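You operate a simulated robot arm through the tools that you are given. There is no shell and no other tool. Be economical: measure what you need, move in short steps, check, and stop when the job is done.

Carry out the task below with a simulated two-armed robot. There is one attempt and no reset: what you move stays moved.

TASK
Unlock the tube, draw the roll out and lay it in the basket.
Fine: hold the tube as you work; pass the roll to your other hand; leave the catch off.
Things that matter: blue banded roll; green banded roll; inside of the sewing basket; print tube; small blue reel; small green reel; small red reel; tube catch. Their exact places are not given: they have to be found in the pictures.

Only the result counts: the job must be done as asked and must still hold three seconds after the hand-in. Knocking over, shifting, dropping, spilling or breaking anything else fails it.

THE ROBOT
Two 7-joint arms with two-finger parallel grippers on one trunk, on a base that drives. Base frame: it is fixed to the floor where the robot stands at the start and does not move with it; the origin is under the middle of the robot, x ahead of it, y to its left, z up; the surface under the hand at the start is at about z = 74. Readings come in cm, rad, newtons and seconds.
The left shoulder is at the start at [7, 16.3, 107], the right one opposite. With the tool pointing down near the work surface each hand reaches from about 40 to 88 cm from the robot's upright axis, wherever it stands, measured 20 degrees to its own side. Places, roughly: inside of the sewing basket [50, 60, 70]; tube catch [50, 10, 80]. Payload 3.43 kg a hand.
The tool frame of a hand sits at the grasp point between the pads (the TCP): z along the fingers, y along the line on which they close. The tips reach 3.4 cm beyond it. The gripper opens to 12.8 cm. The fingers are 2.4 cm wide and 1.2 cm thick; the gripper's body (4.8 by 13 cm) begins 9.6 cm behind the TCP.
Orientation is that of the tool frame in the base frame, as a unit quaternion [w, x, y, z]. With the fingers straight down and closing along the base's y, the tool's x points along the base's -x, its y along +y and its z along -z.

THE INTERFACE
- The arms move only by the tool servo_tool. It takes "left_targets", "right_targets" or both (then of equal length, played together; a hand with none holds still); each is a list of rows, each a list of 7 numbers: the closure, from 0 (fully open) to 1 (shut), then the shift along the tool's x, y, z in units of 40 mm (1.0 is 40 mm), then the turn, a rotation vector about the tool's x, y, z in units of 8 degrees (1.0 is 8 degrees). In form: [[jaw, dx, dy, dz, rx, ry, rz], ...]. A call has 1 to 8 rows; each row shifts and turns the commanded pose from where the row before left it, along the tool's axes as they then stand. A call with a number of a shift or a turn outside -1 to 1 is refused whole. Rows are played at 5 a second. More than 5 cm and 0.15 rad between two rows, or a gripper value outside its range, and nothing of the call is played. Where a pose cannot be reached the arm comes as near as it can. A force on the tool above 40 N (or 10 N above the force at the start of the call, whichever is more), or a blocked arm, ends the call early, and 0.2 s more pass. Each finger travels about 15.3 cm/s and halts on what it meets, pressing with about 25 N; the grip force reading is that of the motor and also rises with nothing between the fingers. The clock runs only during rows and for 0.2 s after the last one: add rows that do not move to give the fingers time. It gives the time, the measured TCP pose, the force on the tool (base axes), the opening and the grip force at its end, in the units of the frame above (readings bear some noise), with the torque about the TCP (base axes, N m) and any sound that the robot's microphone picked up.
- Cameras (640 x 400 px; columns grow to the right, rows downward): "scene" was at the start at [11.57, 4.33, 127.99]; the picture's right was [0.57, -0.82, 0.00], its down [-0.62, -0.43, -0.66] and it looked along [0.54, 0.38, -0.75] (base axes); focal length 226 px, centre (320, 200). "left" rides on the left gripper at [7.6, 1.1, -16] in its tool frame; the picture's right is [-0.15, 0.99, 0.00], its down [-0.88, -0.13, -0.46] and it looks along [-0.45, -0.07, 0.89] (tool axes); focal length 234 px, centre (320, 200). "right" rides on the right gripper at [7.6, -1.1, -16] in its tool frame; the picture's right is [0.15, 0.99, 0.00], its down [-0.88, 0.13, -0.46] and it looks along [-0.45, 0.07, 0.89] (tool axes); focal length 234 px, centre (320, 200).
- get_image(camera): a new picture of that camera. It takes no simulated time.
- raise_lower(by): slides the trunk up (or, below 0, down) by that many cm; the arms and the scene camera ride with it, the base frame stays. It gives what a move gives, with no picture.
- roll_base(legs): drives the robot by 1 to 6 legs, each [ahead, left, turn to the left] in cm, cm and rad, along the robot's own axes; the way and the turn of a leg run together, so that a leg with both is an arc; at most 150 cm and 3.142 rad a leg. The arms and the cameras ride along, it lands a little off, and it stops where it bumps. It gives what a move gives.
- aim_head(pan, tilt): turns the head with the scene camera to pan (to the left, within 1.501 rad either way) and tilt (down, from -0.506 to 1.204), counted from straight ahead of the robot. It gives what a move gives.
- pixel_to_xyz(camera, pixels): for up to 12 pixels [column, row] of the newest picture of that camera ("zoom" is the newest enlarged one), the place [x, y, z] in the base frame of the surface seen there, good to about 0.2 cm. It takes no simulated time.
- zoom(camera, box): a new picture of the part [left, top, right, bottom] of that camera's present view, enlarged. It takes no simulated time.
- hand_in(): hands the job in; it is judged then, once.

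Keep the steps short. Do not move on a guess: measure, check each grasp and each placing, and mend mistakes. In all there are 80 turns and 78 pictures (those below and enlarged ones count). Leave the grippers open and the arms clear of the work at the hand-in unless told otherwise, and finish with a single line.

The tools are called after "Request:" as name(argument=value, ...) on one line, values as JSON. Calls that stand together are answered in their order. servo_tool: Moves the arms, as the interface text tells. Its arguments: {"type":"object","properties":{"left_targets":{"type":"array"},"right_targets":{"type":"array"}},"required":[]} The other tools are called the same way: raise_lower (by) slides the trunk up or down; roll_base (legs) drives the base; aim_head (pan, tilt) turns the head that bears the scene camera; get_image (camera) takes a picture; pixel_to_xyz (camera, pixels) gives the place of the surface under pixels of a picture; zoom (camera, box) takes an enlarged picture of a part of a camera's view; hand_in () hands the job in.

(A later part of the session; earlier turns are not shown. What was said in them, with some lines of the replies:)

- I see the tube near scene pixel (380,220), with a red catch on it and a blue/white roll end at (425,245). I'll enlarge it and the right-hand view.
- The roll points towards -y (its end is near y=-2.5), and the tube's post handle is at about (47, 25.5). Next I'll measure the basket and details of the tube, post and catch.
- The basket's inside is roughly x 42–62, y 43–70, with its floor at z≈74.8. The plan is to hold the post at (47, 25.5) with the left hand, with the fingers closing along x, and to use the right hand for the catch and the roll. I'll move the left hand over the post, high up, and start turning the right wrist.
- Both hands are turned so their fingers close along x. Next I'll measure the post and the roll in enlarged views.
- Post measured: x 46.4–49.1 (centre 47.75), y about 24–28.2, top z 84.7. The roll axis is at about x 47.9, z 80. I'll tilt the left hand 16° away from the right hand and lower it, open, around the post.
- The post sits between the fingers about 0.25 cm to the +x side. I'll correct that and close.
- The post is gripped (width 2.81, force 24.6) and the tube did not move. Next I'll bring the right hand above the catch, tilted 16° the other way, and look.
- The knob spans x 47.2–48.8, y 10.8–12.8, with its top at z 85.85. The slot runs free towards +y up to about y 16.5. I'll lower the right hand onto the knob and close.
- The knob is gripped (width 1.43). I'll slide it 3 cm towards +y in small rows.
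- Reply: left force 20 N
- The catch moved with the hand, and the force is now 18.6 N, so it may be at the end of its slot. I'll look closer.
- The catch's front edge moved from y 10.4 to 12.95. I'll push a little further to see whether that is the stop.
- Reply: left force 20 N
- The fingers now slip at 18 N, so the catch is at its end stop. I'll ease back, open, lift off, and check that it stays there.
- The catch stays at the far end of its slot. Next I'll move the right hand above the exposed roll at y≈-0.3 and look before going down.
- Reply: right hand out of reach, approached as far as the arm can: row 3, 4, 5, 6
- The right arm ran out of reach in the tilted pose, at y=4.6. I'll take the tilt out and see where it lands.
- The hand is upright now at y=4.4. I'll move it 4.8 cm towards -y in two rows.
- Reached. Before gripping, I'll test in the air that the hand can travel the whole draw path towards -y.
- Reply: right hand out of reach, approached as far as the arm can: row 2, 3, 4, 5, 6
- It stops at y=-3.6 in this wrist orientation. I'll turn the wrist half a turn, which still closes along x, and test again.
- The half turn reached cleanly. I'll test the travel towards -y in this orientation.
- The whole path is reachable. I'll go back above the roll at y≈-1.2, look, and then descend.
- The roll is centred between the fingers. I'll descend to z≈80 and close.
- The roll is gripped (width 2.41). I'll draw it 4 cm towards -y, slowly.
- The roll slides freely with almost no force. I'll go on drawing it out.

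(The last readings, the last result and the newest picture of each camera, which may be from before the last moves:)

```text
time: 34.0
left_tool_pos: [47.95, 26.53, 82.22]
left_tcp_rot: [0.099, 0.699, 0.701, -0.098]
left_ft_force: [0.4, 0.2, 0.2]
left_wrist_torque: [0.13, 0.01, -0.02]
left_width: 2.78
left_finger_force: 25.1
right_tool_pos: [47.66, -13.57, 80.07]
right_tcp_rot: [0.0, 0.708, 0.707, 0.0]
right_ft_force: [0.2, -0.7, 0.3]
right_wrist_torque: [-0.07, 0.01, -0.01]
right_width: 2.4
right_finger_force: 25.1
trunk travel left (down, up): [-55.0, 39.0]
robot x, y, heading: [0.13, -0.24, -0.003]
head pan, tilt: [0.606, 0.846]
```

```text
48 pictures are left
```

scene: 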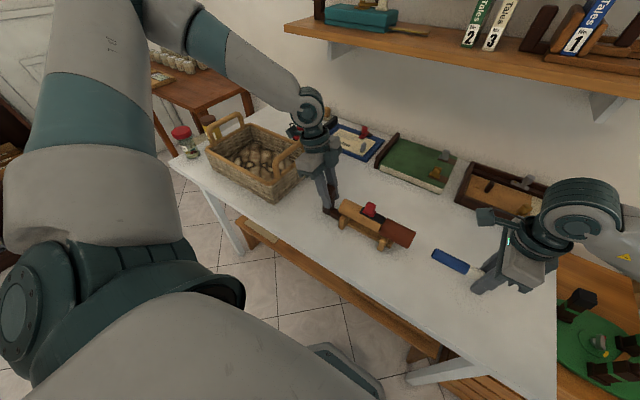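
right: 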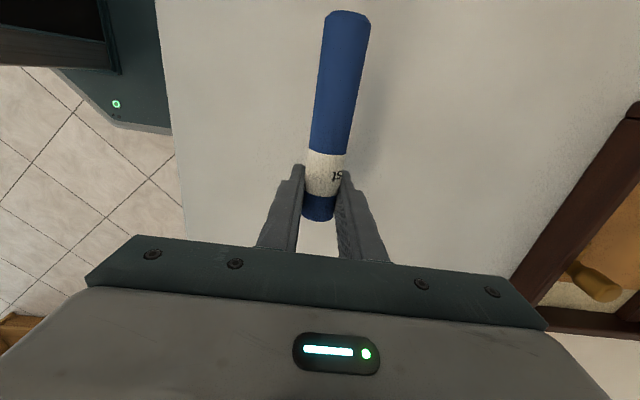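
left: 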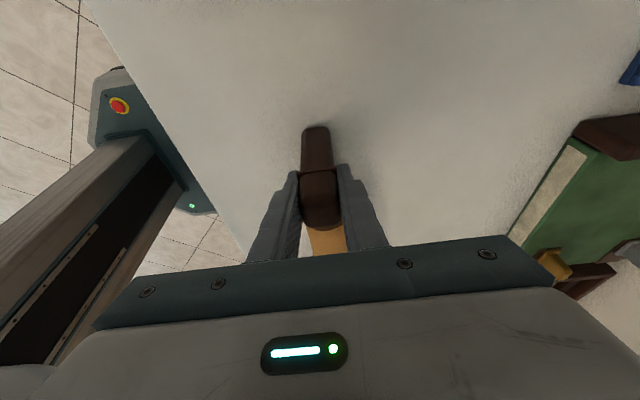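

The roll is fully out of the tube. I'll measure its length.

Request:
pixel_to_xyz(camera="right", pixels=[[347, 15], [345, 25], [340, 80], [327, 150], [318, 215]])

Request:
pixel_to_xyz(camera="scene", pixels=[[434, 254], [450, 261], [466, 268]])

Request:
zoom(camera="scene", box=[320, 180, 560, 310])

```text
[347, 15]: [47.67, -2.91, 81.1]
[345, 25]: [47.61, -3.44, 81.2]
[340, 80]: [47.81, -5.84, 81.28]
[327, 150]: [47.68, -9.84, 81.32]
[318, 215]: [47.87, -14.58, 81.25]
```

```text
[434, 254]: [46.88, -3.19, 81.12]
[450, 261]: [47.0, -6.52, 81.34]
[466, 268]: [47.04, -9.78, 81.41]
```

```text
2.67 times, centred on (440, 245) of scene
```

zoom: 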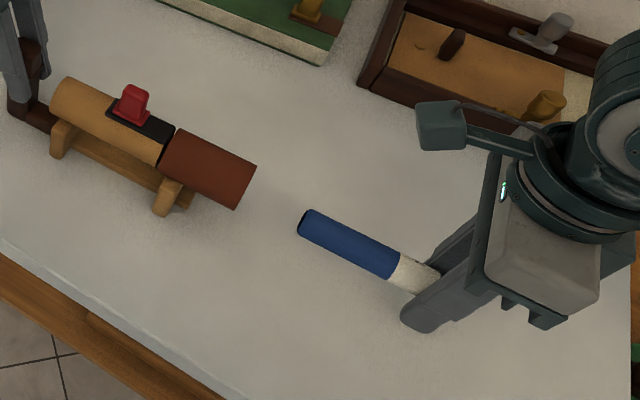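

The roll is about 13 cm long, and its +y end is 10.8 cm from the right TCP. I'll open the left hand to release the post, then retract it along its axis while the right hand lifts the roll.

Request:
servo_tool(left_targets=[[0.7, 0, 0, 0, 0, 0, 0], [0.5, 0, 0, 0, 0, 0, 0], [0.4, 0, 0, 0, 0, 0, 0], [0.4, 0, 0, -0.9, 0, 0, 0], [0.4, 0, 0, -0.9, 0, 0, 0], [0.4, 0, 0, -0.9, 0, 0, 0], [0.4, 0, 0, -0.9, 0, 0, 0], [0.4, 0, 0, -0.9, 0, 0, 0]], right_targets=[[1, 0, 0, -0.2, 0, 0, 0], [1, 0, 0, -0.4, 0, 0, 0], [1, 0, 0, -0.6, 0, 0, 0], [1, 0, 0, -0.8, 0, 0, 0], [1, 0, 0, -0.8, 0, 0, 0], [1, 0, 0, -0.8, 0, 0, 0], [1, 0, 0, -0.8, 0, 0, 0], [1, 0, 0, -0.6, 0, 0, 0]])

Request:
get_image(camera="scene")

```text
time: 35.8
left_tool_pos: [47.9, 31.42, 99.63]
left_tcp_rot: [0.099, 0.7, 0.701, -0.099]
left_ft_force: [-0.5, -0.5, 0.0]
left_wrist_torque: [0.01, -0.06, 0.0]
left_width: 7.67
left_finger_force: 0.1
right_tool_pos: [47.66, -13.49, 100.18]
right_tcp_rot: [0.0, 0.707, 0.707, 0.0]
right_ft_force: [0.0, -0.6, -0.1]
right_wrist_torque: [-0.04, -0.04, 0.01]
right_width: 2.42
right_finger_force: 25.5
trunk travel left (down, up): [-55.0, 39.0]
robot x, y, heading: [0.14, 0.13, 0.001]
head pan, tilt: [0.606, 0.846]
```

```text
46 pictures are left
```

scene: 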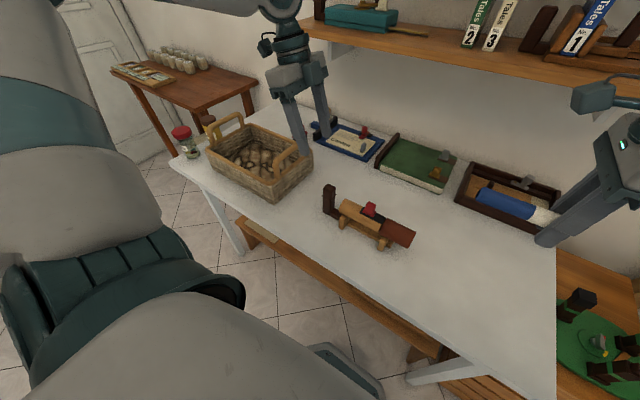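

The tube stands undisturbed with the catch off. I'll bring the right hand with the roll to y≈5, and tilt the left hand to 24°.

Request:
servo_tool(right_targets=[[1, 0.6, 0, 0, 0, 0, 0], [1, 0.8, 0, 0, 0, 0, 0], [1, 0.8, 0, 0, 0, 0, 0], [1, 0.8, 0, 0, 0, 0, 0], [1, 0.8, 0, 0, 0, 0, 0], [1, 0.8, 0, 0, 0, 0, 0], [1, 0, 0, 0, 0, 0, 0]], left_targets=[[0.4, 0, 0, 0, 0, -1, 0], [0.4, 0, 0, 0, 0, 0, 0], [0.4, 0, 0, 0, 0, 0, 0], [0.4, 0, 0, 0, 0, 0, 0], [0.4, 0, 0, 0, 0, 0, 0], [0.4, 0, 0, 0, 0, 0, 0], [0.4, 0, 0, 0, 0, 0, 0]])

Request:
get_image(camera="right")

Request:
get_image(camera="left")

Request:
get_image(camera="scene")

```text
time: 37.4
left_tool_pos: [48.05, 31.32, 99.59]
left_tcp_rot: [0.147, 0.692, 0.692, -0.147]
left_ft_force: [-0.6, -0.6, 0.1]
left_wrist_torque: [-0.02, 0.02, -0.02]
left_width: 7.71
left_finger_force: 0.0
right_tool_pos: [47.83, 4.72, 99.97]
right_tcp_rot: [0.0, 0.707, 0.707, 0.0]
right_ft_force: [0.5, 0.1, 0.3]
right_wrist_torque: [-0.01, 0.03, -0.01]
right_width: 2.41
right_finger_force: 25.2
trunk travel left (down, up): [-55.0, 39.0]
robot x, y, heading: [0.21, 0.12, 0.001]
head pan, tilt: [0.606, 0.846]
```

```text
45 pictures are left
```

right: 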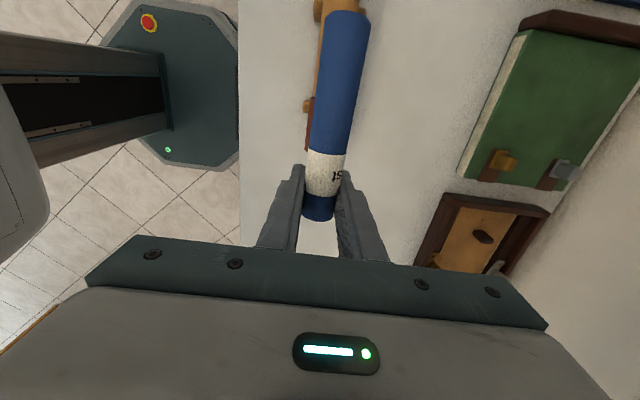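

```text
44 pictures are left
```

left: 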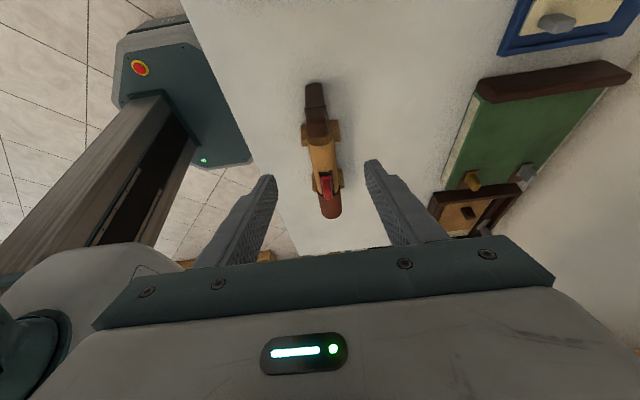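

```text
43 pictures are left
```

scene: 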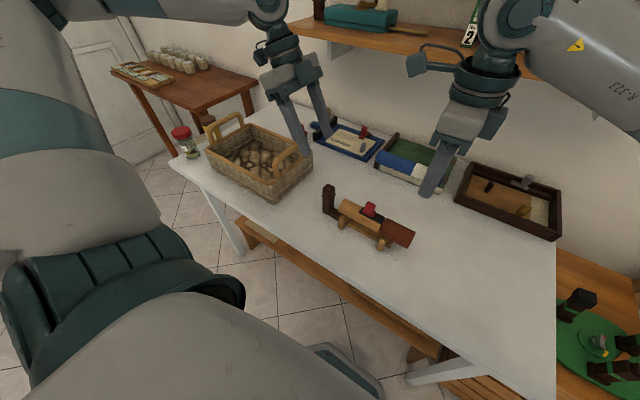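

The roll end is at y≈15.5. I'll move the left hand towards it part of the way, to y≈19.

Request:
servo_tool(left_targets=[[0.4, -0.7, 0, 0.312, 0, 0, 0], [0.4, -0.7, 0, 0.312, 0, 0, 0], [0.4, -0.7, 0, 0.312, 0, 0, 0], [0.4, -0.7, 0, 0.312, 0, 0, 0], [0.4, 0, 0, 0, 0, 0, 0]])

Request:
get_image(camera="left")

Request:
zoom(camera="scene", box=[220, 0, 540, 200])

```text
time: 38.6
left_tool_pos: [47.96, 19.22, 99.47]
left_tcp_rot: [0.147, 0.691, 0.692, -0.147]
left_ft_force: [-0.6, 0.5, 0.7]
left_wrist_torque: [-0.01, 0.04, 0.0]
left_width: 7.68
left_finger_force: 0.1
right_tool_pos: [47.76, 4.91, 100.02]
right_tcp_rot: [0.001, 0.708, 0.707, -0.001]
right_ft_force: [0.3, 1.1, -0.1]
right_wrist_torque: [0.0, -0.01, 0.0]
right_width: 2.41
right_finger_force: 24.7
trunk travel left (down, up): [-55.0, 39.0]
robot x, y, heading: [-0.02, 0.29, -0.002]
head pan, tilt: [0.606, 0.846]
```

```text
42 pictures are left
```

left: 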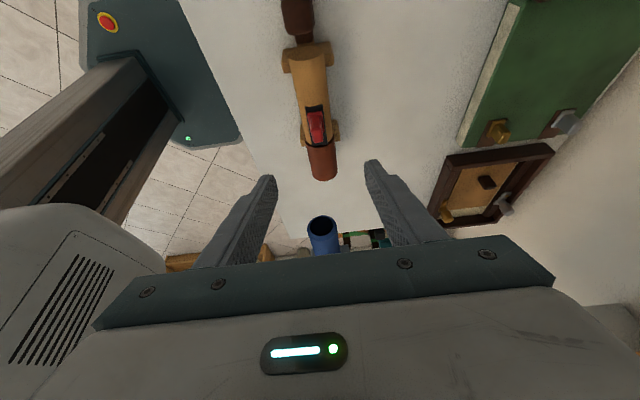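

```text
2.00 times, centred on (380, 100) of scene
```

zoom: 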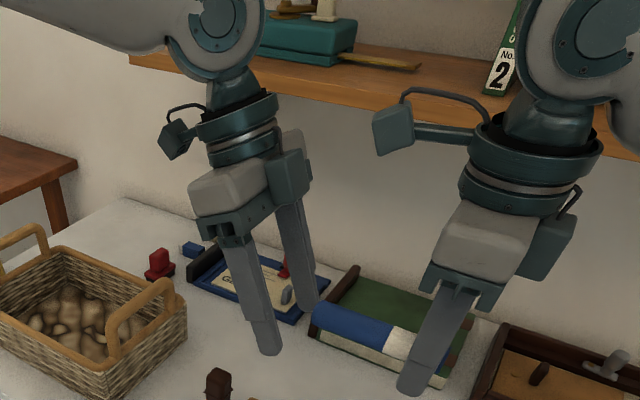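

The roll end is centred between the left fingers (322 px against 320). I'll move on to y≈13.9 and close the left hand on it.

Request:
servo_tool(left_targets=[[0.4, -0.42, -0.0125, 0.142, 0, 0, 0], [0.4, -0.42, -0.0125, 0.142, 0, 0, 0], [0.4, -0.42, -0.0125, 0.142, 0, 0, 0], [0.4, 0, 0, 0, 0, 0, 0]])

Request:
get_image(camera="left")

Request:
get_image(camera="right")

```text
time: 39.6
left_tool_pos: [47.86, 13.77, 99.94]
left_tcp_rot: [0.146, 0.691, 0.692, -0.146]
left_ft_force: [0.2, 0.5, 0.6]
left_wrist_torque: [0.0, 0.01, 0.01]
left_width: 7.68
left_finger_force: 0.2
right_tool_pos: [47.68, 4.8, 100.14]
right_tcp_rot: [0.0, 0.707, 0.707, 0.0]
right_ft_force: [0.8, 0.0, -0.2]
right_wrist_torque: [-0.06, 0.0, 0.01]
right_width: 2.41
right_finger_force: 24.8
trunk travel left (down, up): [-55.0, 39.0]
robot x, y, heading: [-0.31, -0.17, 0.0]
head pan, tilt: [0.606, 0.846]
```

```text
40 pictures are left
```

left: 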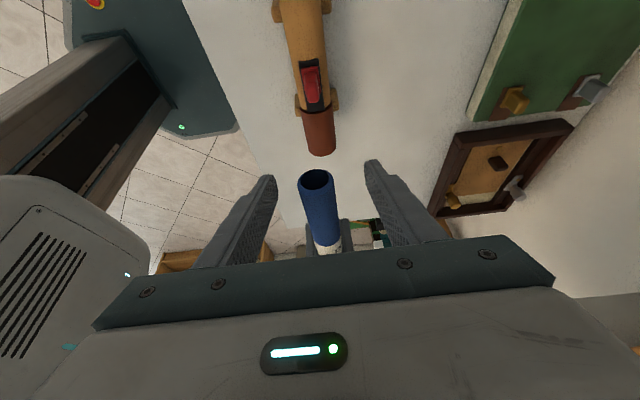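

```text
39 pictures are left
```

right: 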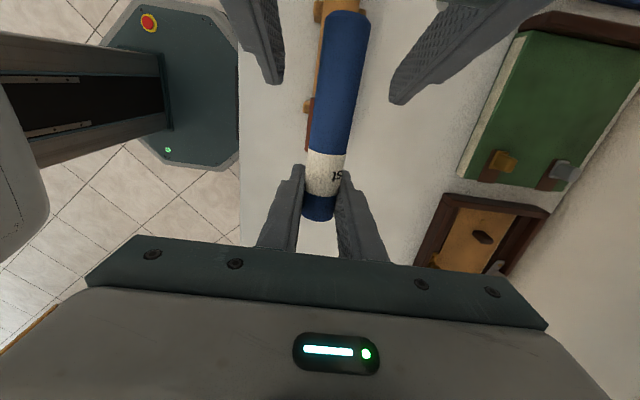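

The left fingers straddle the roll. I'll close them while the right hand keeps holding.

Request:
servo_tool(left_targets=[[0.6, 0, 0, 0, 0, 0, 0], [0.72, 0, 0, 0, 0, 0, 0], [0.8, 0, 0, 0, 0, 0, 0], [0.9, 0, 0, 0, 0, 0, 0], [1, 0, 0, 0, 0, 0, 0], [1, 0, 0, 0, 0, 0, 0]])

Request:
get_image(camera="left")

```text
time: 41.0
left_tool_pos: [47.79, 13.79, 99.92]
left_tcp_rot: [0.147, 0.692, 0.692, -0.147]
left_ft_force: [-7.1, -0.2, 0.6]
left_wrist_torque: [-0.08, -0.05, -0.4]
left_width: 2.43
left_finger_force: 24.9
right_tool_pos: [47.83, 4.73, 100.04]
right_tcp_rot: [0.0, 0.707, 0.707, 0.0]
right_ft_force: [7.7, 0.8, -1.3]
right_wrist_torque: [-0.01, 0.03, -0.32]
right_width: 2.39
right_finger_force: 25.3
trunk travel left (down, up): [-55.0, 39.0]
robot x, y, heading: [-0.13, 0.25, -0.001]
head pan, tilt: [0.606, 0.846]
```

```text
38 pictures are left
```

left: 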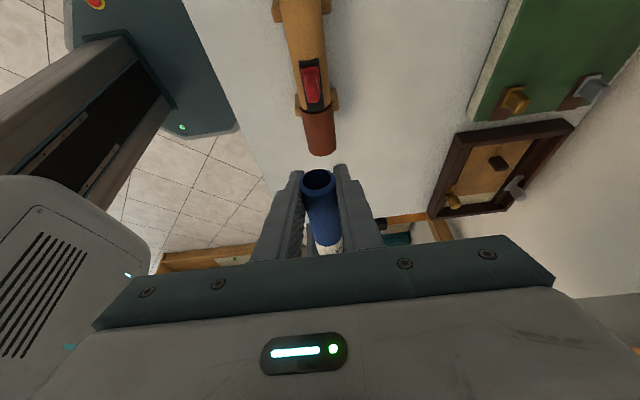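

Both hands hold the roll. I'll open the right hand and back it straight off towards -y.

Request:
servo_tool(right_targets=[[0.85, 0, 0, 0, 0, 0, 0], [0.7, 0, 0, 0, 0, 0, 0], [0.5, 0, 0, 0, 0, 0, 0], [0.4, 0, 0, 0, 0, 0, 0], [0.4, -0.6, 0, 0, 0, 0, 0], [0.4, -0.9, 0, 0, 0, 0, 0], [0.4, -0.9, 0, 0, 0, 0, 0], [0.4, -0.9, 0, 0, 0, 0, 0]])

Request:
get_image(camera="left")

Request:
get_image(camera="right")

Request:
get_image(camera="scene")

```text
time: 42.8
left_tool_pos: [47.89, 13.7, 99.97]
left_tcp_rot: [0.147, 0.691, 0.692, -0.147]
left_ft_force: [0.3, -1.1, 0.8]
left_wrist_torque: [0.04, 0.02, 0.01]
left_width: 2.43
left_finger_force: 24.9
right_tool_pos: [47.99, -8.48, 100.03]
right_tcp_rot: [-0.001, 0.706, 0.708, 0.001]
right_ft_force: [0.0, -0.7, -0.4]
right_wrist_torque: [0.04, 0.03, 0.01]
right_width: 7.68
right_finger_force: 0.0
trunk travel left (down, up): [-55.0, 39.0]
robot x, y, heading: [0.29, -0.12, -0.002]
head pan, tilt: [0.606, 0.846]
```

```text
37 pictures are left
```

left: 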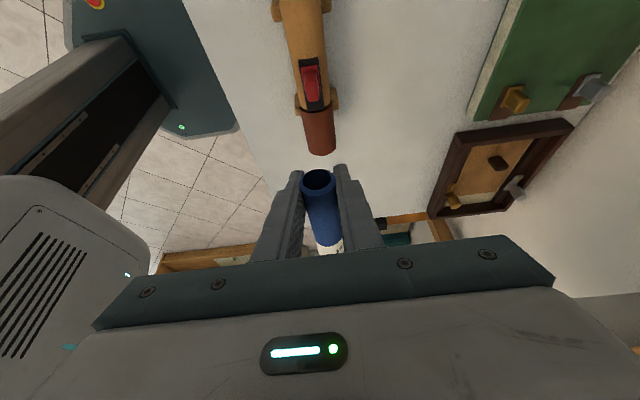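

```text
36 pictures are left
```

right: 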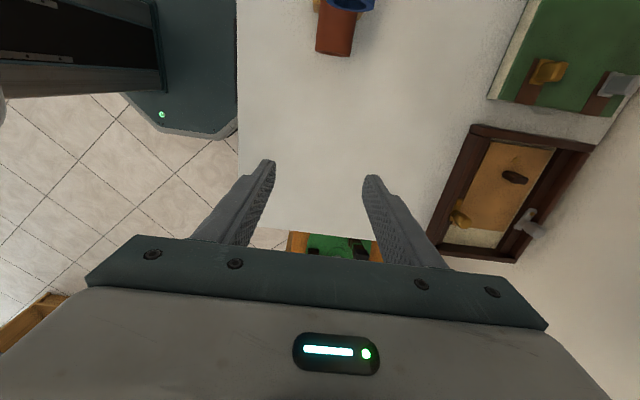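

```text
35 pictures are left
```

scene: 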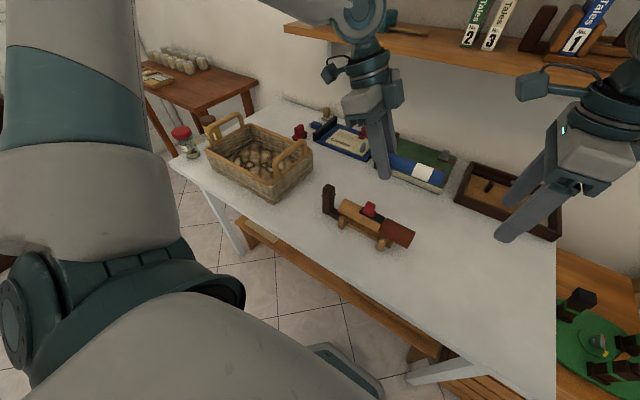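

The left hand alone holds the roll now. I'll carry it towards the basket at z≈100, well above the rims.

Request:
servo_tool(left_targets=[[1, 0.434, 0, -0.194, 0, 0, 0], [1, 0.868, 0.07, -0.387, 0, 0, 0], [1, 0.868, 0.07, -0.387, 0, 0, 0], [1, 0.868, 0.07, -0.387, 0, 0, 0], [1, 0.868, 0.07, -0.387, 0, 0, 0], [1, 0.868, 0.07, -0.387, 0, 0, 0], [1, 0.868, 0.07, -0.387, 0, 0, 0], [1, 0.434, 0, -0.194, 0, 0, 0]])

Request:
get_image(camera="scene")

```text
time: 44.6
left_tool_pos: [49.59, 40.42, 100.01]
left_tcp_rot: [0.148, 0.691, 0.692, -0.147]
left_ft_force: [0.5, -0.6, -1.0]
left_wrist_torque: [0.01, -0.03, 0.02]
left_width: 2.43
left_finger_force: 24.3
right_tool_pos: [47.92, -8.14, 100.15]
right_tcp_rot: [0.001, 0.707, 0.707, 0.0]
right_ft_force: [-0.2, -0.1, 0.4]
right_wrist_torque: [0.0, 0.03, -0.02]
right_width: 7.68
right_finger_force: 0.0
trunk travel left (down, up): [-55.0, 39.0]
robot x, y, heading: [0.22, 0.0, -0.001]
head pan, tilt: [0.606, 0.846]
```

```text
34 pictures are left
```

scene: 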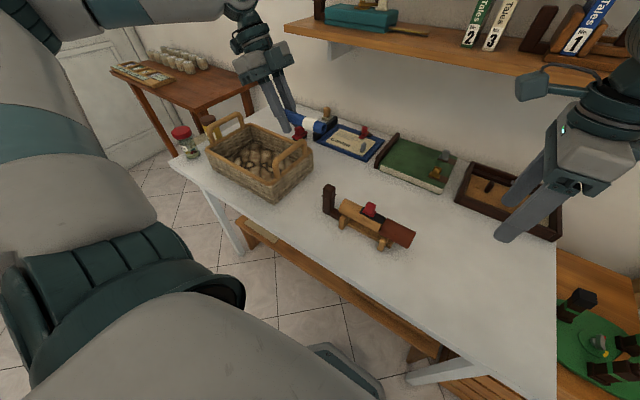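

All is well so far. I'll turn the left hand 40° about the vertical so its camera will miss the basket handle, and measure the basket's rim in the scene view.

Request:
servo_tool(left_targets=[[1, 0, 0, 0, -0.407, 0, -0.914], [1, 0, 0, 0, -0.407, 0, -0.914], [1, 0, 0, 0, -0.407, 0, -0.914], [1, 0, 0, 0, -0.407, 0, -0.914], [1, 0, 0, 0, -0.407, 0, -0.914], [1, 0, 0, 0, 0, 0, 0]])

Request:
zoom(camera="scene", box=[180, 90, 340, 210])

Request:
pixel_to_xyz(camera="scene", pixels=[[209, 147], [242, 125], [312, 155], [277, 180], [293, 148], [225, 122], [240, 163], [255, 130], [275, 160], [240, 150], [262, 150], [290, 165]])

Request:
get_image(camera="left")

```text
time: 46.0
left_tool_pos: [49.56, 40.33, 100.07]
left_tcp_rot: [0.189, 0.412, 0.887, -0.088]
left_ft_force: [0.5, -0.4, -0.7]
left_wrist_torque: [0.01, 0.02, -0.03]
left_width: 2.42
left_finger_force: 24.9
right_tool_pos: [48.01, -8.14, 100.07]
right_tcp_rot: [0.0, 0.707, 0.707, 0.001]
right_ft_force: [-0.2, 0.1, -0.1]
right_wrist_torque: [0.0, -0.01, -0.01]
right_width: 7.68
right_finger_force: 0.1
trunk travel left (down, up): [-55.0, 39.0]
robot x, y, heading: [-0.11, -0.07, -0.003]
head pan, tilt: [0.606, 0.846]
```

```text
3.33 times, centred on (260, 150) of scene
```

zoom: 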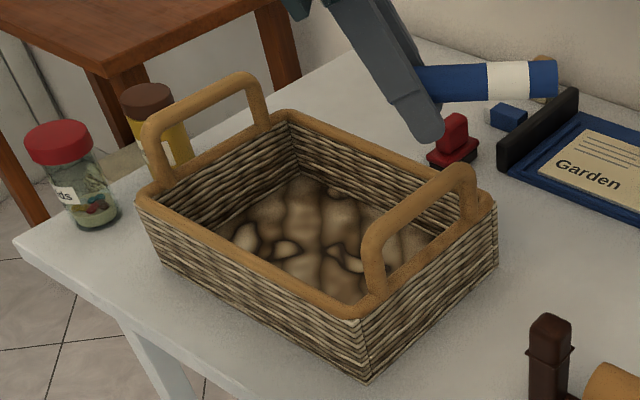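

```text
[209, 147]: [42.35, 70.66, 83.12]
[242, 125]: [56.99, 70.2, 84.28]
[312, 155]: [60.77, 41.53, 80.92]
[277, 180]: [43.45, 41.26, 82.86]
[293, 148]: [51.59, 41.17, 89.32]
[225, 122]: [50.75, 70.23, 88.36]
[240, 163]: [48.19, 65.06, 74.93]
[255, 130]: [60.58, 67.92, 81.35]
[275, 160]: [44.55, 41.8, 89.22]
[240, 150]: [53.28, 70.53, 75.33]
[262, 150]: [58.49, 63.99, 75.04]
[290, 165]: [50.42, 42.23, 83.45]
```

```text
32 pictures are left
```

left: 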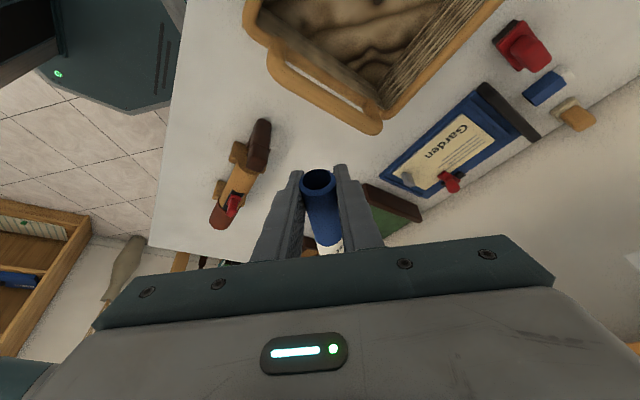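

Inside the basket the floor is at z≈75, x 42.5–60.5, y 43–70, with the rim at about 83.3. The fingertips reach below the roll, so I'll tip the roll's far end down about 13.5°, so that it touches the floor first. Next I'll move over (51, 56) and tip it.

Request:
servo_tool(left_targets=[[1, 0.634, 0.7, -0.283, 0, 0, 0], [1, 0.634, 0.7, -0.283, 0, 0, 0], [1, 0.634, 0.7, -0.283, 0, 0, 0], [1, 0.634, 0.7, -0.283, 0, 0, 0], [1, 0, 0, 0, 0, 0.85, 0], [1, 0, 0, 0, 0, 0.85, 0], [1, 0, 0, 0, 0, 0, 0]])

Request:
get_image(camera="left")

Request:
zoom(camera="scene", box=[160, 50, 340, 200])

```text
time: 47.6
left_tool_pos: [50.78, 56.12, 100.07]
left_tcp_rot: [0.082, 0.42, 0.903, -0.039]
left_ft_force: [0.5, 1.0, -0.6]
left_wrist_torque: [-0.01, 0.01, 0.02]
left_width: 2.41
left_finger_force: 25.0
right_tool_pos: [47.92, -8.14, 100.1]
right_tcp_rot: [0.0, 0.707, 0.707, 0.0]
right_ft_force: [0.0, -0.9, 0.3]
right_wrist_torque: [0.0, -0.03, 0.0]
right_width: 7.67
right_finger_force: 0.0
trunk travel left (down, up): [-55.0, 39.0]
robot x, y, heading: [0.36, 0.26, 0.003]
head pan, tilt: [0.606, 0.846]
```

```text
31 pictures are left
```

left: 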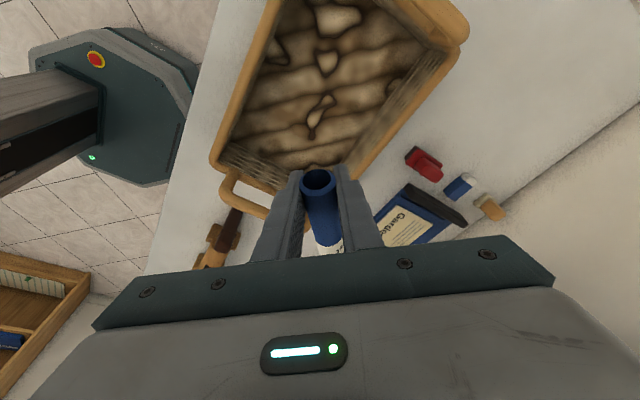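

```text
2.67 times, centred on (250, 125) of scene
```

zoom: 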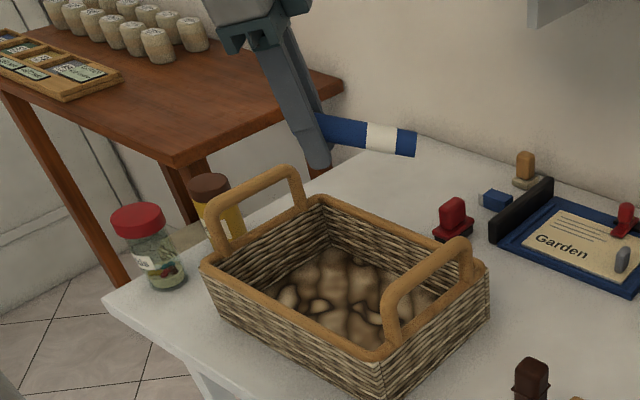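

The position is right. I'll shift 0.8 cm away from the far wall and descend to z≈86, then check.

Request:
servo_tool(left_targets=[[1, 0.126, -0.153, -0.023, 0, 0, 0], [1, 0.16, 0, 0.86, 0, 0, 0], [1, 0.16, 0, 0.86, 0, 0, 0], [1, 0.16, 0, 0.86, 0, 0, 0], [1, 0.16, 0, 0.86, 0, 0, 0], [1, 0, 0, 0, 0, 0, 0]])

Request:
get_image(camera="left")

Request:
zoom(camera="scene", box=[160, 50, 340, 200])

```text
time: 49.0
left_tool_pos: [49.95, 56.13, 85.94]
left_tcp_rot: [0.083, 0.42, 0.903, -0.037]
left_ft_force: [-0.2, 0.4, 0.4]
left_wrist_torque: [0.0, 0.02, -0.02]
left_width: 2.4
left_finger_force: 24.9
right_tool_pos: [47.87, -8.14, 100.26]
right_tcp_rot: [0.0, 0.707, 0.707, -0.001]
right_ft_force: [-0.2, -1.0, 0.9]
right_wrist_torque: [0.03, -0.01, -0.02]
right_width: 7.66
right_finger_force: 0.0
trunk travel left (down, up): [-55.0, 39.0]
robot x, y, heading: [0.09, 0.07, -0.002]
head pan, tilt: [0.606, 0.846]
```

```text
29 pictures are left
```

left: 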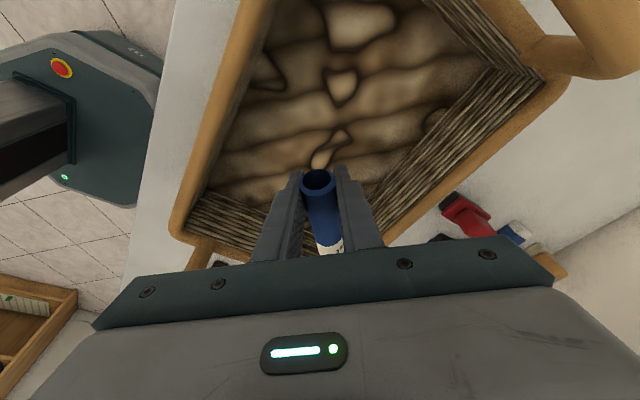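

```text
2.67 times, centred on (250, 125) of scene
```

zoom: 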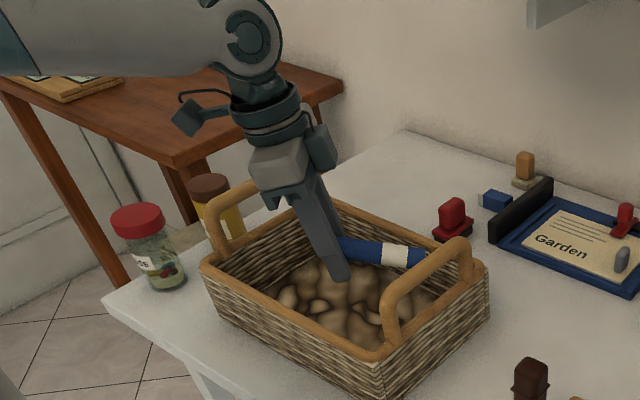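

The roll is inside the walls. I'll lower it gently to z≈79.

Request:
servo_tool(left_targets=[[1, 0.062, 0, 0.334, 0, 0, 0], [1, 0.062, 0, 0.334, 0, 0, 0], [1, 0.062, 0, 0.334, 0, 0, 0], [1, 0.062, 0, 0.334, 0, 0, 0], [1, 0.062, 0, 0.334, 0, 0, 0], [1, 0, 0, 0, 0, 0, 0]])

Request:
zoom(camera="scene", box=[200, 90, 320, 190])

Request:
get_image(camera="left")

```text
time: 50.4
left_tool_pos: [50.03, 56.21, 79.41]
left_tcp_rot: [0.082, 0.42, 0.903, -0.038]
left_ft_force: [-0.3, 0.2, 0.3]
left_wrist_torque: [-0.01, -0.01, 0.0]
left_width: 2.39
left_finger_force: 24.6
right_tool_pos: [47.85, -8.21, 100.22]
right_tcp_rot: [0.0, 0.707, 0.707, 0.0]
right_ft_force: [-1.1, 0.0, 0.0]
right_wrist_torque: [-0.04, -0.06, 0.02]
right_width: 7.68
right_finger_force: 0.0
trunk travel left (down, up): [-55.0, 39.0]
robot x, y, heading: [-0.06, -0.1, 0.0]
head pan, tilt: [0.606, 0.846]
```

```text
4.00 times, centred on (260, 140) of scene
```

zoom: 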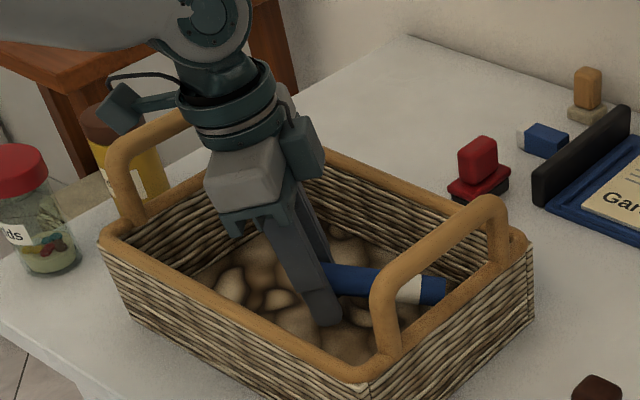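

```text
26 pictures are left
```

left: 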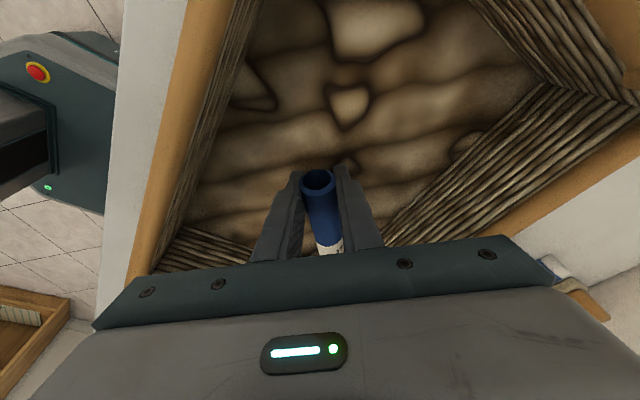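

No contact yet at z 79.4. I'll creep down 0.8 cm and watch the force.

Request:
servo_tool(left_targets=[[1, 0.009, 0, 0.049, 0, 0, 0], [1, 0.009, 0, 0.049, 0, 0, 0], [1, 0.009, 0, 0.049, 0, 0, 0], [1, 0.009, 0, 0.049, 0, 0, 0], [1, 0, 0, 0, 0, 0, 0]])

```text
time: 51.6
left_tool_pos: [50.05, 56.17, 78.58]
left_tcp_rot: [0.083, 0.42, 0.903, -0.038]
left_ft_force: [-0.9, -0.3, -0.3]
left_wrist_torque: [0.02, 0.01, 0.01]
left_width: 2.43
left_finger_force: 25.3
right_tool_pos: [47.89, -8.13, 100.06]
right_tcp_rot: [0.001, 0.707, 0.707, 0.0]
right_ft_force: [0.0, 0.8, -0.2]
right_wrist_torque: [-0.01, -0.02, -0.01]
right_width: 7.65
right_finger_force: 0.1
trunk travel left (down, up): [-55.0, 39.0]
robot x, y, heading: [-0.29, 0.32, 0.0]
head pan, tilt: [0.606, 0.846]
```

Request:
servo_tool(left_targets=[[1, 0.005, 0, 0.03, 0, 0, 0], [1, 0.005, 0, 0.03, 0, 0, 0], [1, 0, 0, 0, 0, 0, 0]])

Request:
zoom(camera="scene", box=[230, 120, 320, 180])

Request:
pixel_to_xyz(camera="zoom", pixels=[[485, 265], [470, 250], [360, 240], [300, 225], [240, 310], [130, 260]])

```text
time: 52.4
left_tool_pos: [50.06, 56.13, 78.38]
left_tcp_rot: [0.085, 0.419, 0.903, -0.037]
left_ft_force: [-0.3, 3.8, 11.9]
left_wrist_torque: [0.12, 0.13, -0.06]
left_width: 2.45
left_finger_force: 24.7
right_tool_pos: [47.79, -8.16, 100.2]
right_tcp_rot: [0.001, 0.707, 0.707, 0.001]
right_ft_force: [0.4, 1.0, -0.6]
right_wrist_torque: [0.0, -0.03, -0.04]
right_width: 7.69
right_finger_force: 0.1
trunk travel left (down, up): [-55.0, 39.0]
robot x, y, heading: [-0.11, -0.26, -0.001]
head pan, tilt: [0.606, 0.846]
```

```text
6.67 times, centred on (275, 150) of scene
```

zoom: 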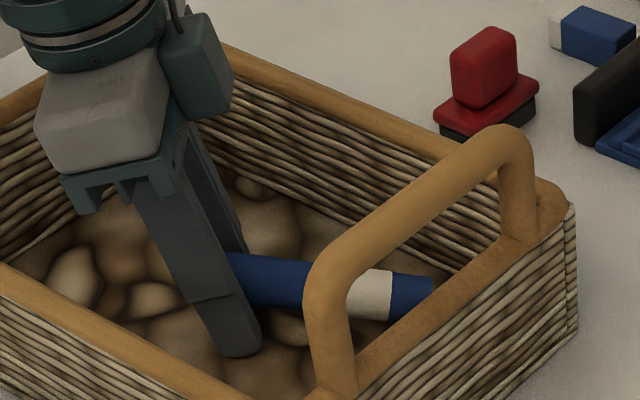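

```text
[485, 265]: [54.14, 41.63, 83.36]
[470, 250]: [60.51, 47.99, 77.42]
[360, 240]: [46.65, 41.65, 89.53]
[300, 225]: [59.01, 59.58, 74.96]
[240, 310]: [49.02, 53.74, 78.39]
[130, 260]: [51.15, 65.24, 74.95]
```

There is contact now (12 N): the far end is on the basket floor. I'll ease up 0.1 cm and open slowly.

Request:
servo_tool(left_targets=[[0.9, -0.004, 0, -0.025, 0, 0, 0], [0.82, 0, 0, 0, 0, 0, 0], [0.81, 0, 0, 0, 0, 0, 0], [0.8, 0, 0, 0, 0, 0, 0], [0.78, 0, 0, 0, 0, 0, 0], [0.74, 0, 0, 0, 0, 0, 0], [0.68, 0, 0, 0, 0, 0, 0], [0.62, 0, 0, 0, 0, 0, 0]])

Request:
get_image(camera="left")

Request:
zoom(camera="scene", box=[230, 120, 320, 180])

```text
time: 54.2
left_tool_pos: [50.03, 56.12, 78.33]
left_tcp_rot: [0.083, 0.42, 0.903, -0.038]
left_ft_force: [2.3, 1.4, 7.5]
left_wrist_torque: [0.02, 0.02, 0.0]
left_width: 4.77
left_finger_force: 0.0
right_tool_pos: [47.79, -8.24, 100.13]
right_tcp_rot: [0.0, 0.707, 0.707, 0.0]
right_ft_force: [0.0, -0.7, -0.3]
right_wrist_torque: [-0.04, 0.03, -0.02]
right_width: 7.69
right_finger_force: 0.1
trunk travel left (down, up): [-55.0, 39.0]
robot x, y, heading: [0.16, -0.14, 0.001]
head pan, tilt: [0.606, 0.846]
```

```text
24 pictures are left
```

left: 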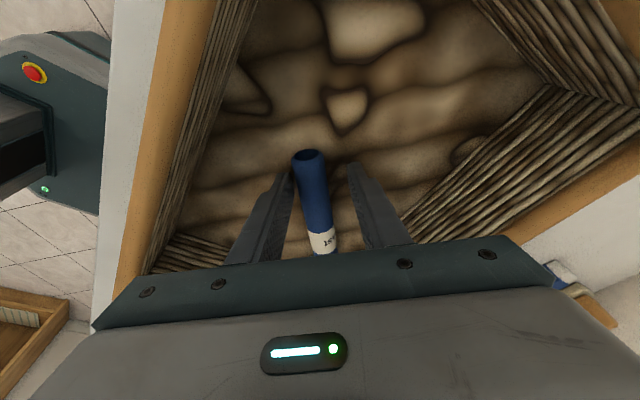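

```text
6.67 times, centred on (275, 150) of scene
```

zoom: 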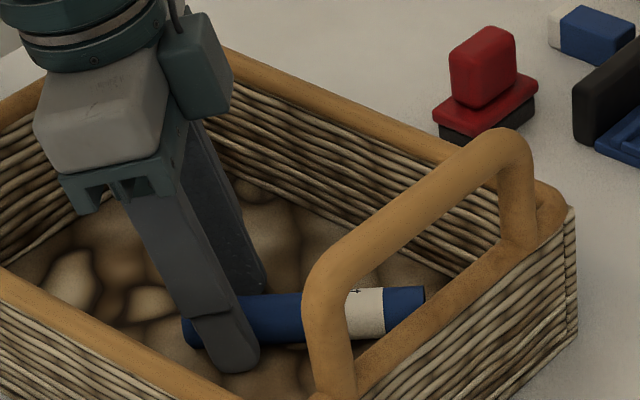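

The roll lies on the basket floor. I'll lift the left hand slightly, open a bit more, and raise it straight up.

Request:
servo_tool(left_targets=[[0.62, -0.014, 0, -0.074, 0, 0, 0], [0.55, 0, 0, 0, 0, 0, 0], [0.5, 0, 0, 0, 0, 0, 0], [0.5, -0.09, 0, -0.49, 0, 0, 0], [0.5, -0.16, 0, -0.86, 0, 0, 0], [0.4, -0.16, 0, -0.86, 0, 0, 0], [0.3, -0.16, 0, -0.86, 0, 0, 0], [0, -0.16, 0, -0.86, 0, 0, 0]])

Request:
servo_tool(left_targets=[[0, -0.16, 0, -0.86, 0, 0, 0], [0, 0, 0, 0, 0, 0, 0], [0, 0, 0, 0, 0, 0, 0]], right_targets=[[0, 0, 0, -0.3, 0, 0, 0], [0, 0, 0, 0, 0, 0, 0], [0, 0, 0, 0, 0, 0, 0]])

Request:
get_image(camera="left")

Request:
get_image(camera="scene")

Request:
zoom(camera="scene", box=[180, 80, 440, 260])

```text
time: 56.0
left_tool_pos: [49.99, 56.23, 94.52]
left_tcp_rot: [0.082, 0.421, 0.903, -0.038]
left_ft_force: [-0.2, -0.1, -0.4]
left_wrist_torque: [0.0, -0.01, -0.03]
left_width: 12.79
left_finger_force: 0.1
right_tool_pos: [48.01, -8.14, 100.09]
right_tcp_rot: [-0.001, 0.707, 0.707, 0.0]
right_ft_force: [-0.1, -0.8, -1.1]
right_wrist_torque: [-0.01, -0.03, -0.01]
right_width: 7.69
right_finger_force: 0.0
trunk travel left (down, up): [-55.0, 39.0]
robot x, y, heading: [-0.53, 0.16, -0.003]
head pan, tilt: [0.606, 0.846]
```

```text
time: 56.8
left_tool_pos: [49.98, 56.11, 98.03]
left_tcp_rot: [0.082, 0.421, 0.903, -0.038]
left_ft_force: [-0.4, -0.1, -0.1]
left_wrist_torque: [0.02, 0.0, -0.04]
left_width: 12.79
left_finger_force: 0.1
right_tool_pos: [47.91, -8.3, 101.32]
right_tcp_rot: [0.0, 0.707, 0.707, 0.0]
right_ft_force: [-0.7, -0.6, 0.3]
right_wrist_torque: [-0.03, -0.02, 0.03]
right_width: 12.81
right_finger_force: 0.0
trunk travel left (down, up): [-55.0, 39.0]
robot x, y, heading: [0.26, 0.24, 0.001]
head pan, tilt: [0.606, 0.846]
```

```text
22 pictures are left
```

left: 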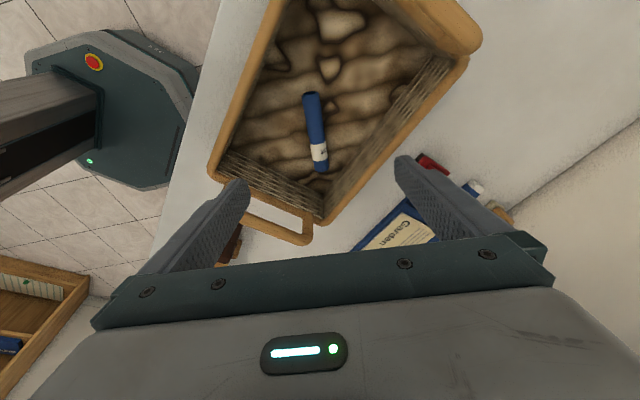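

```text
21 pictures are left
```

scene: 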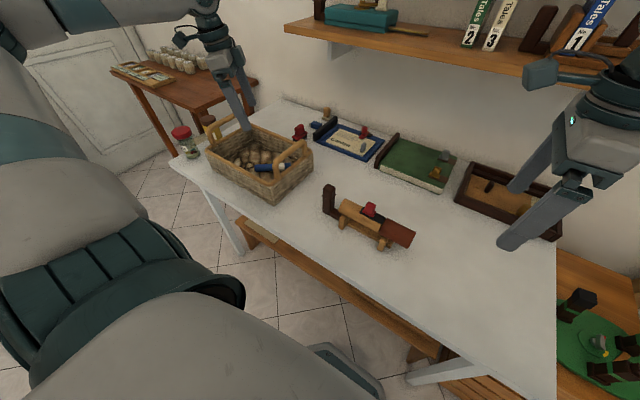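

```text
2.22 times, centred on (310, 170) of scene
```

zoom: 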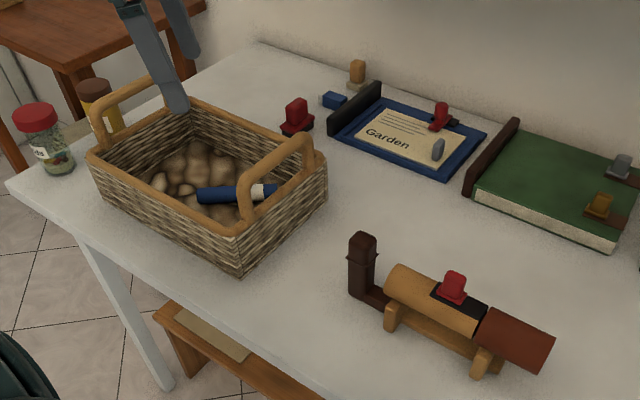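

The roll rests inside the basket. The tube stands in place with the catch off, and both grippers are open and clear. Handing in.

Request:
hand_in()

```text
The job is handed in.
```

I unlocked the tube, drew the blue banded roll out, passed it to the left hand and laid it in the sewing basket; the catch is left off, and the job is handed in (no verdict was returned).
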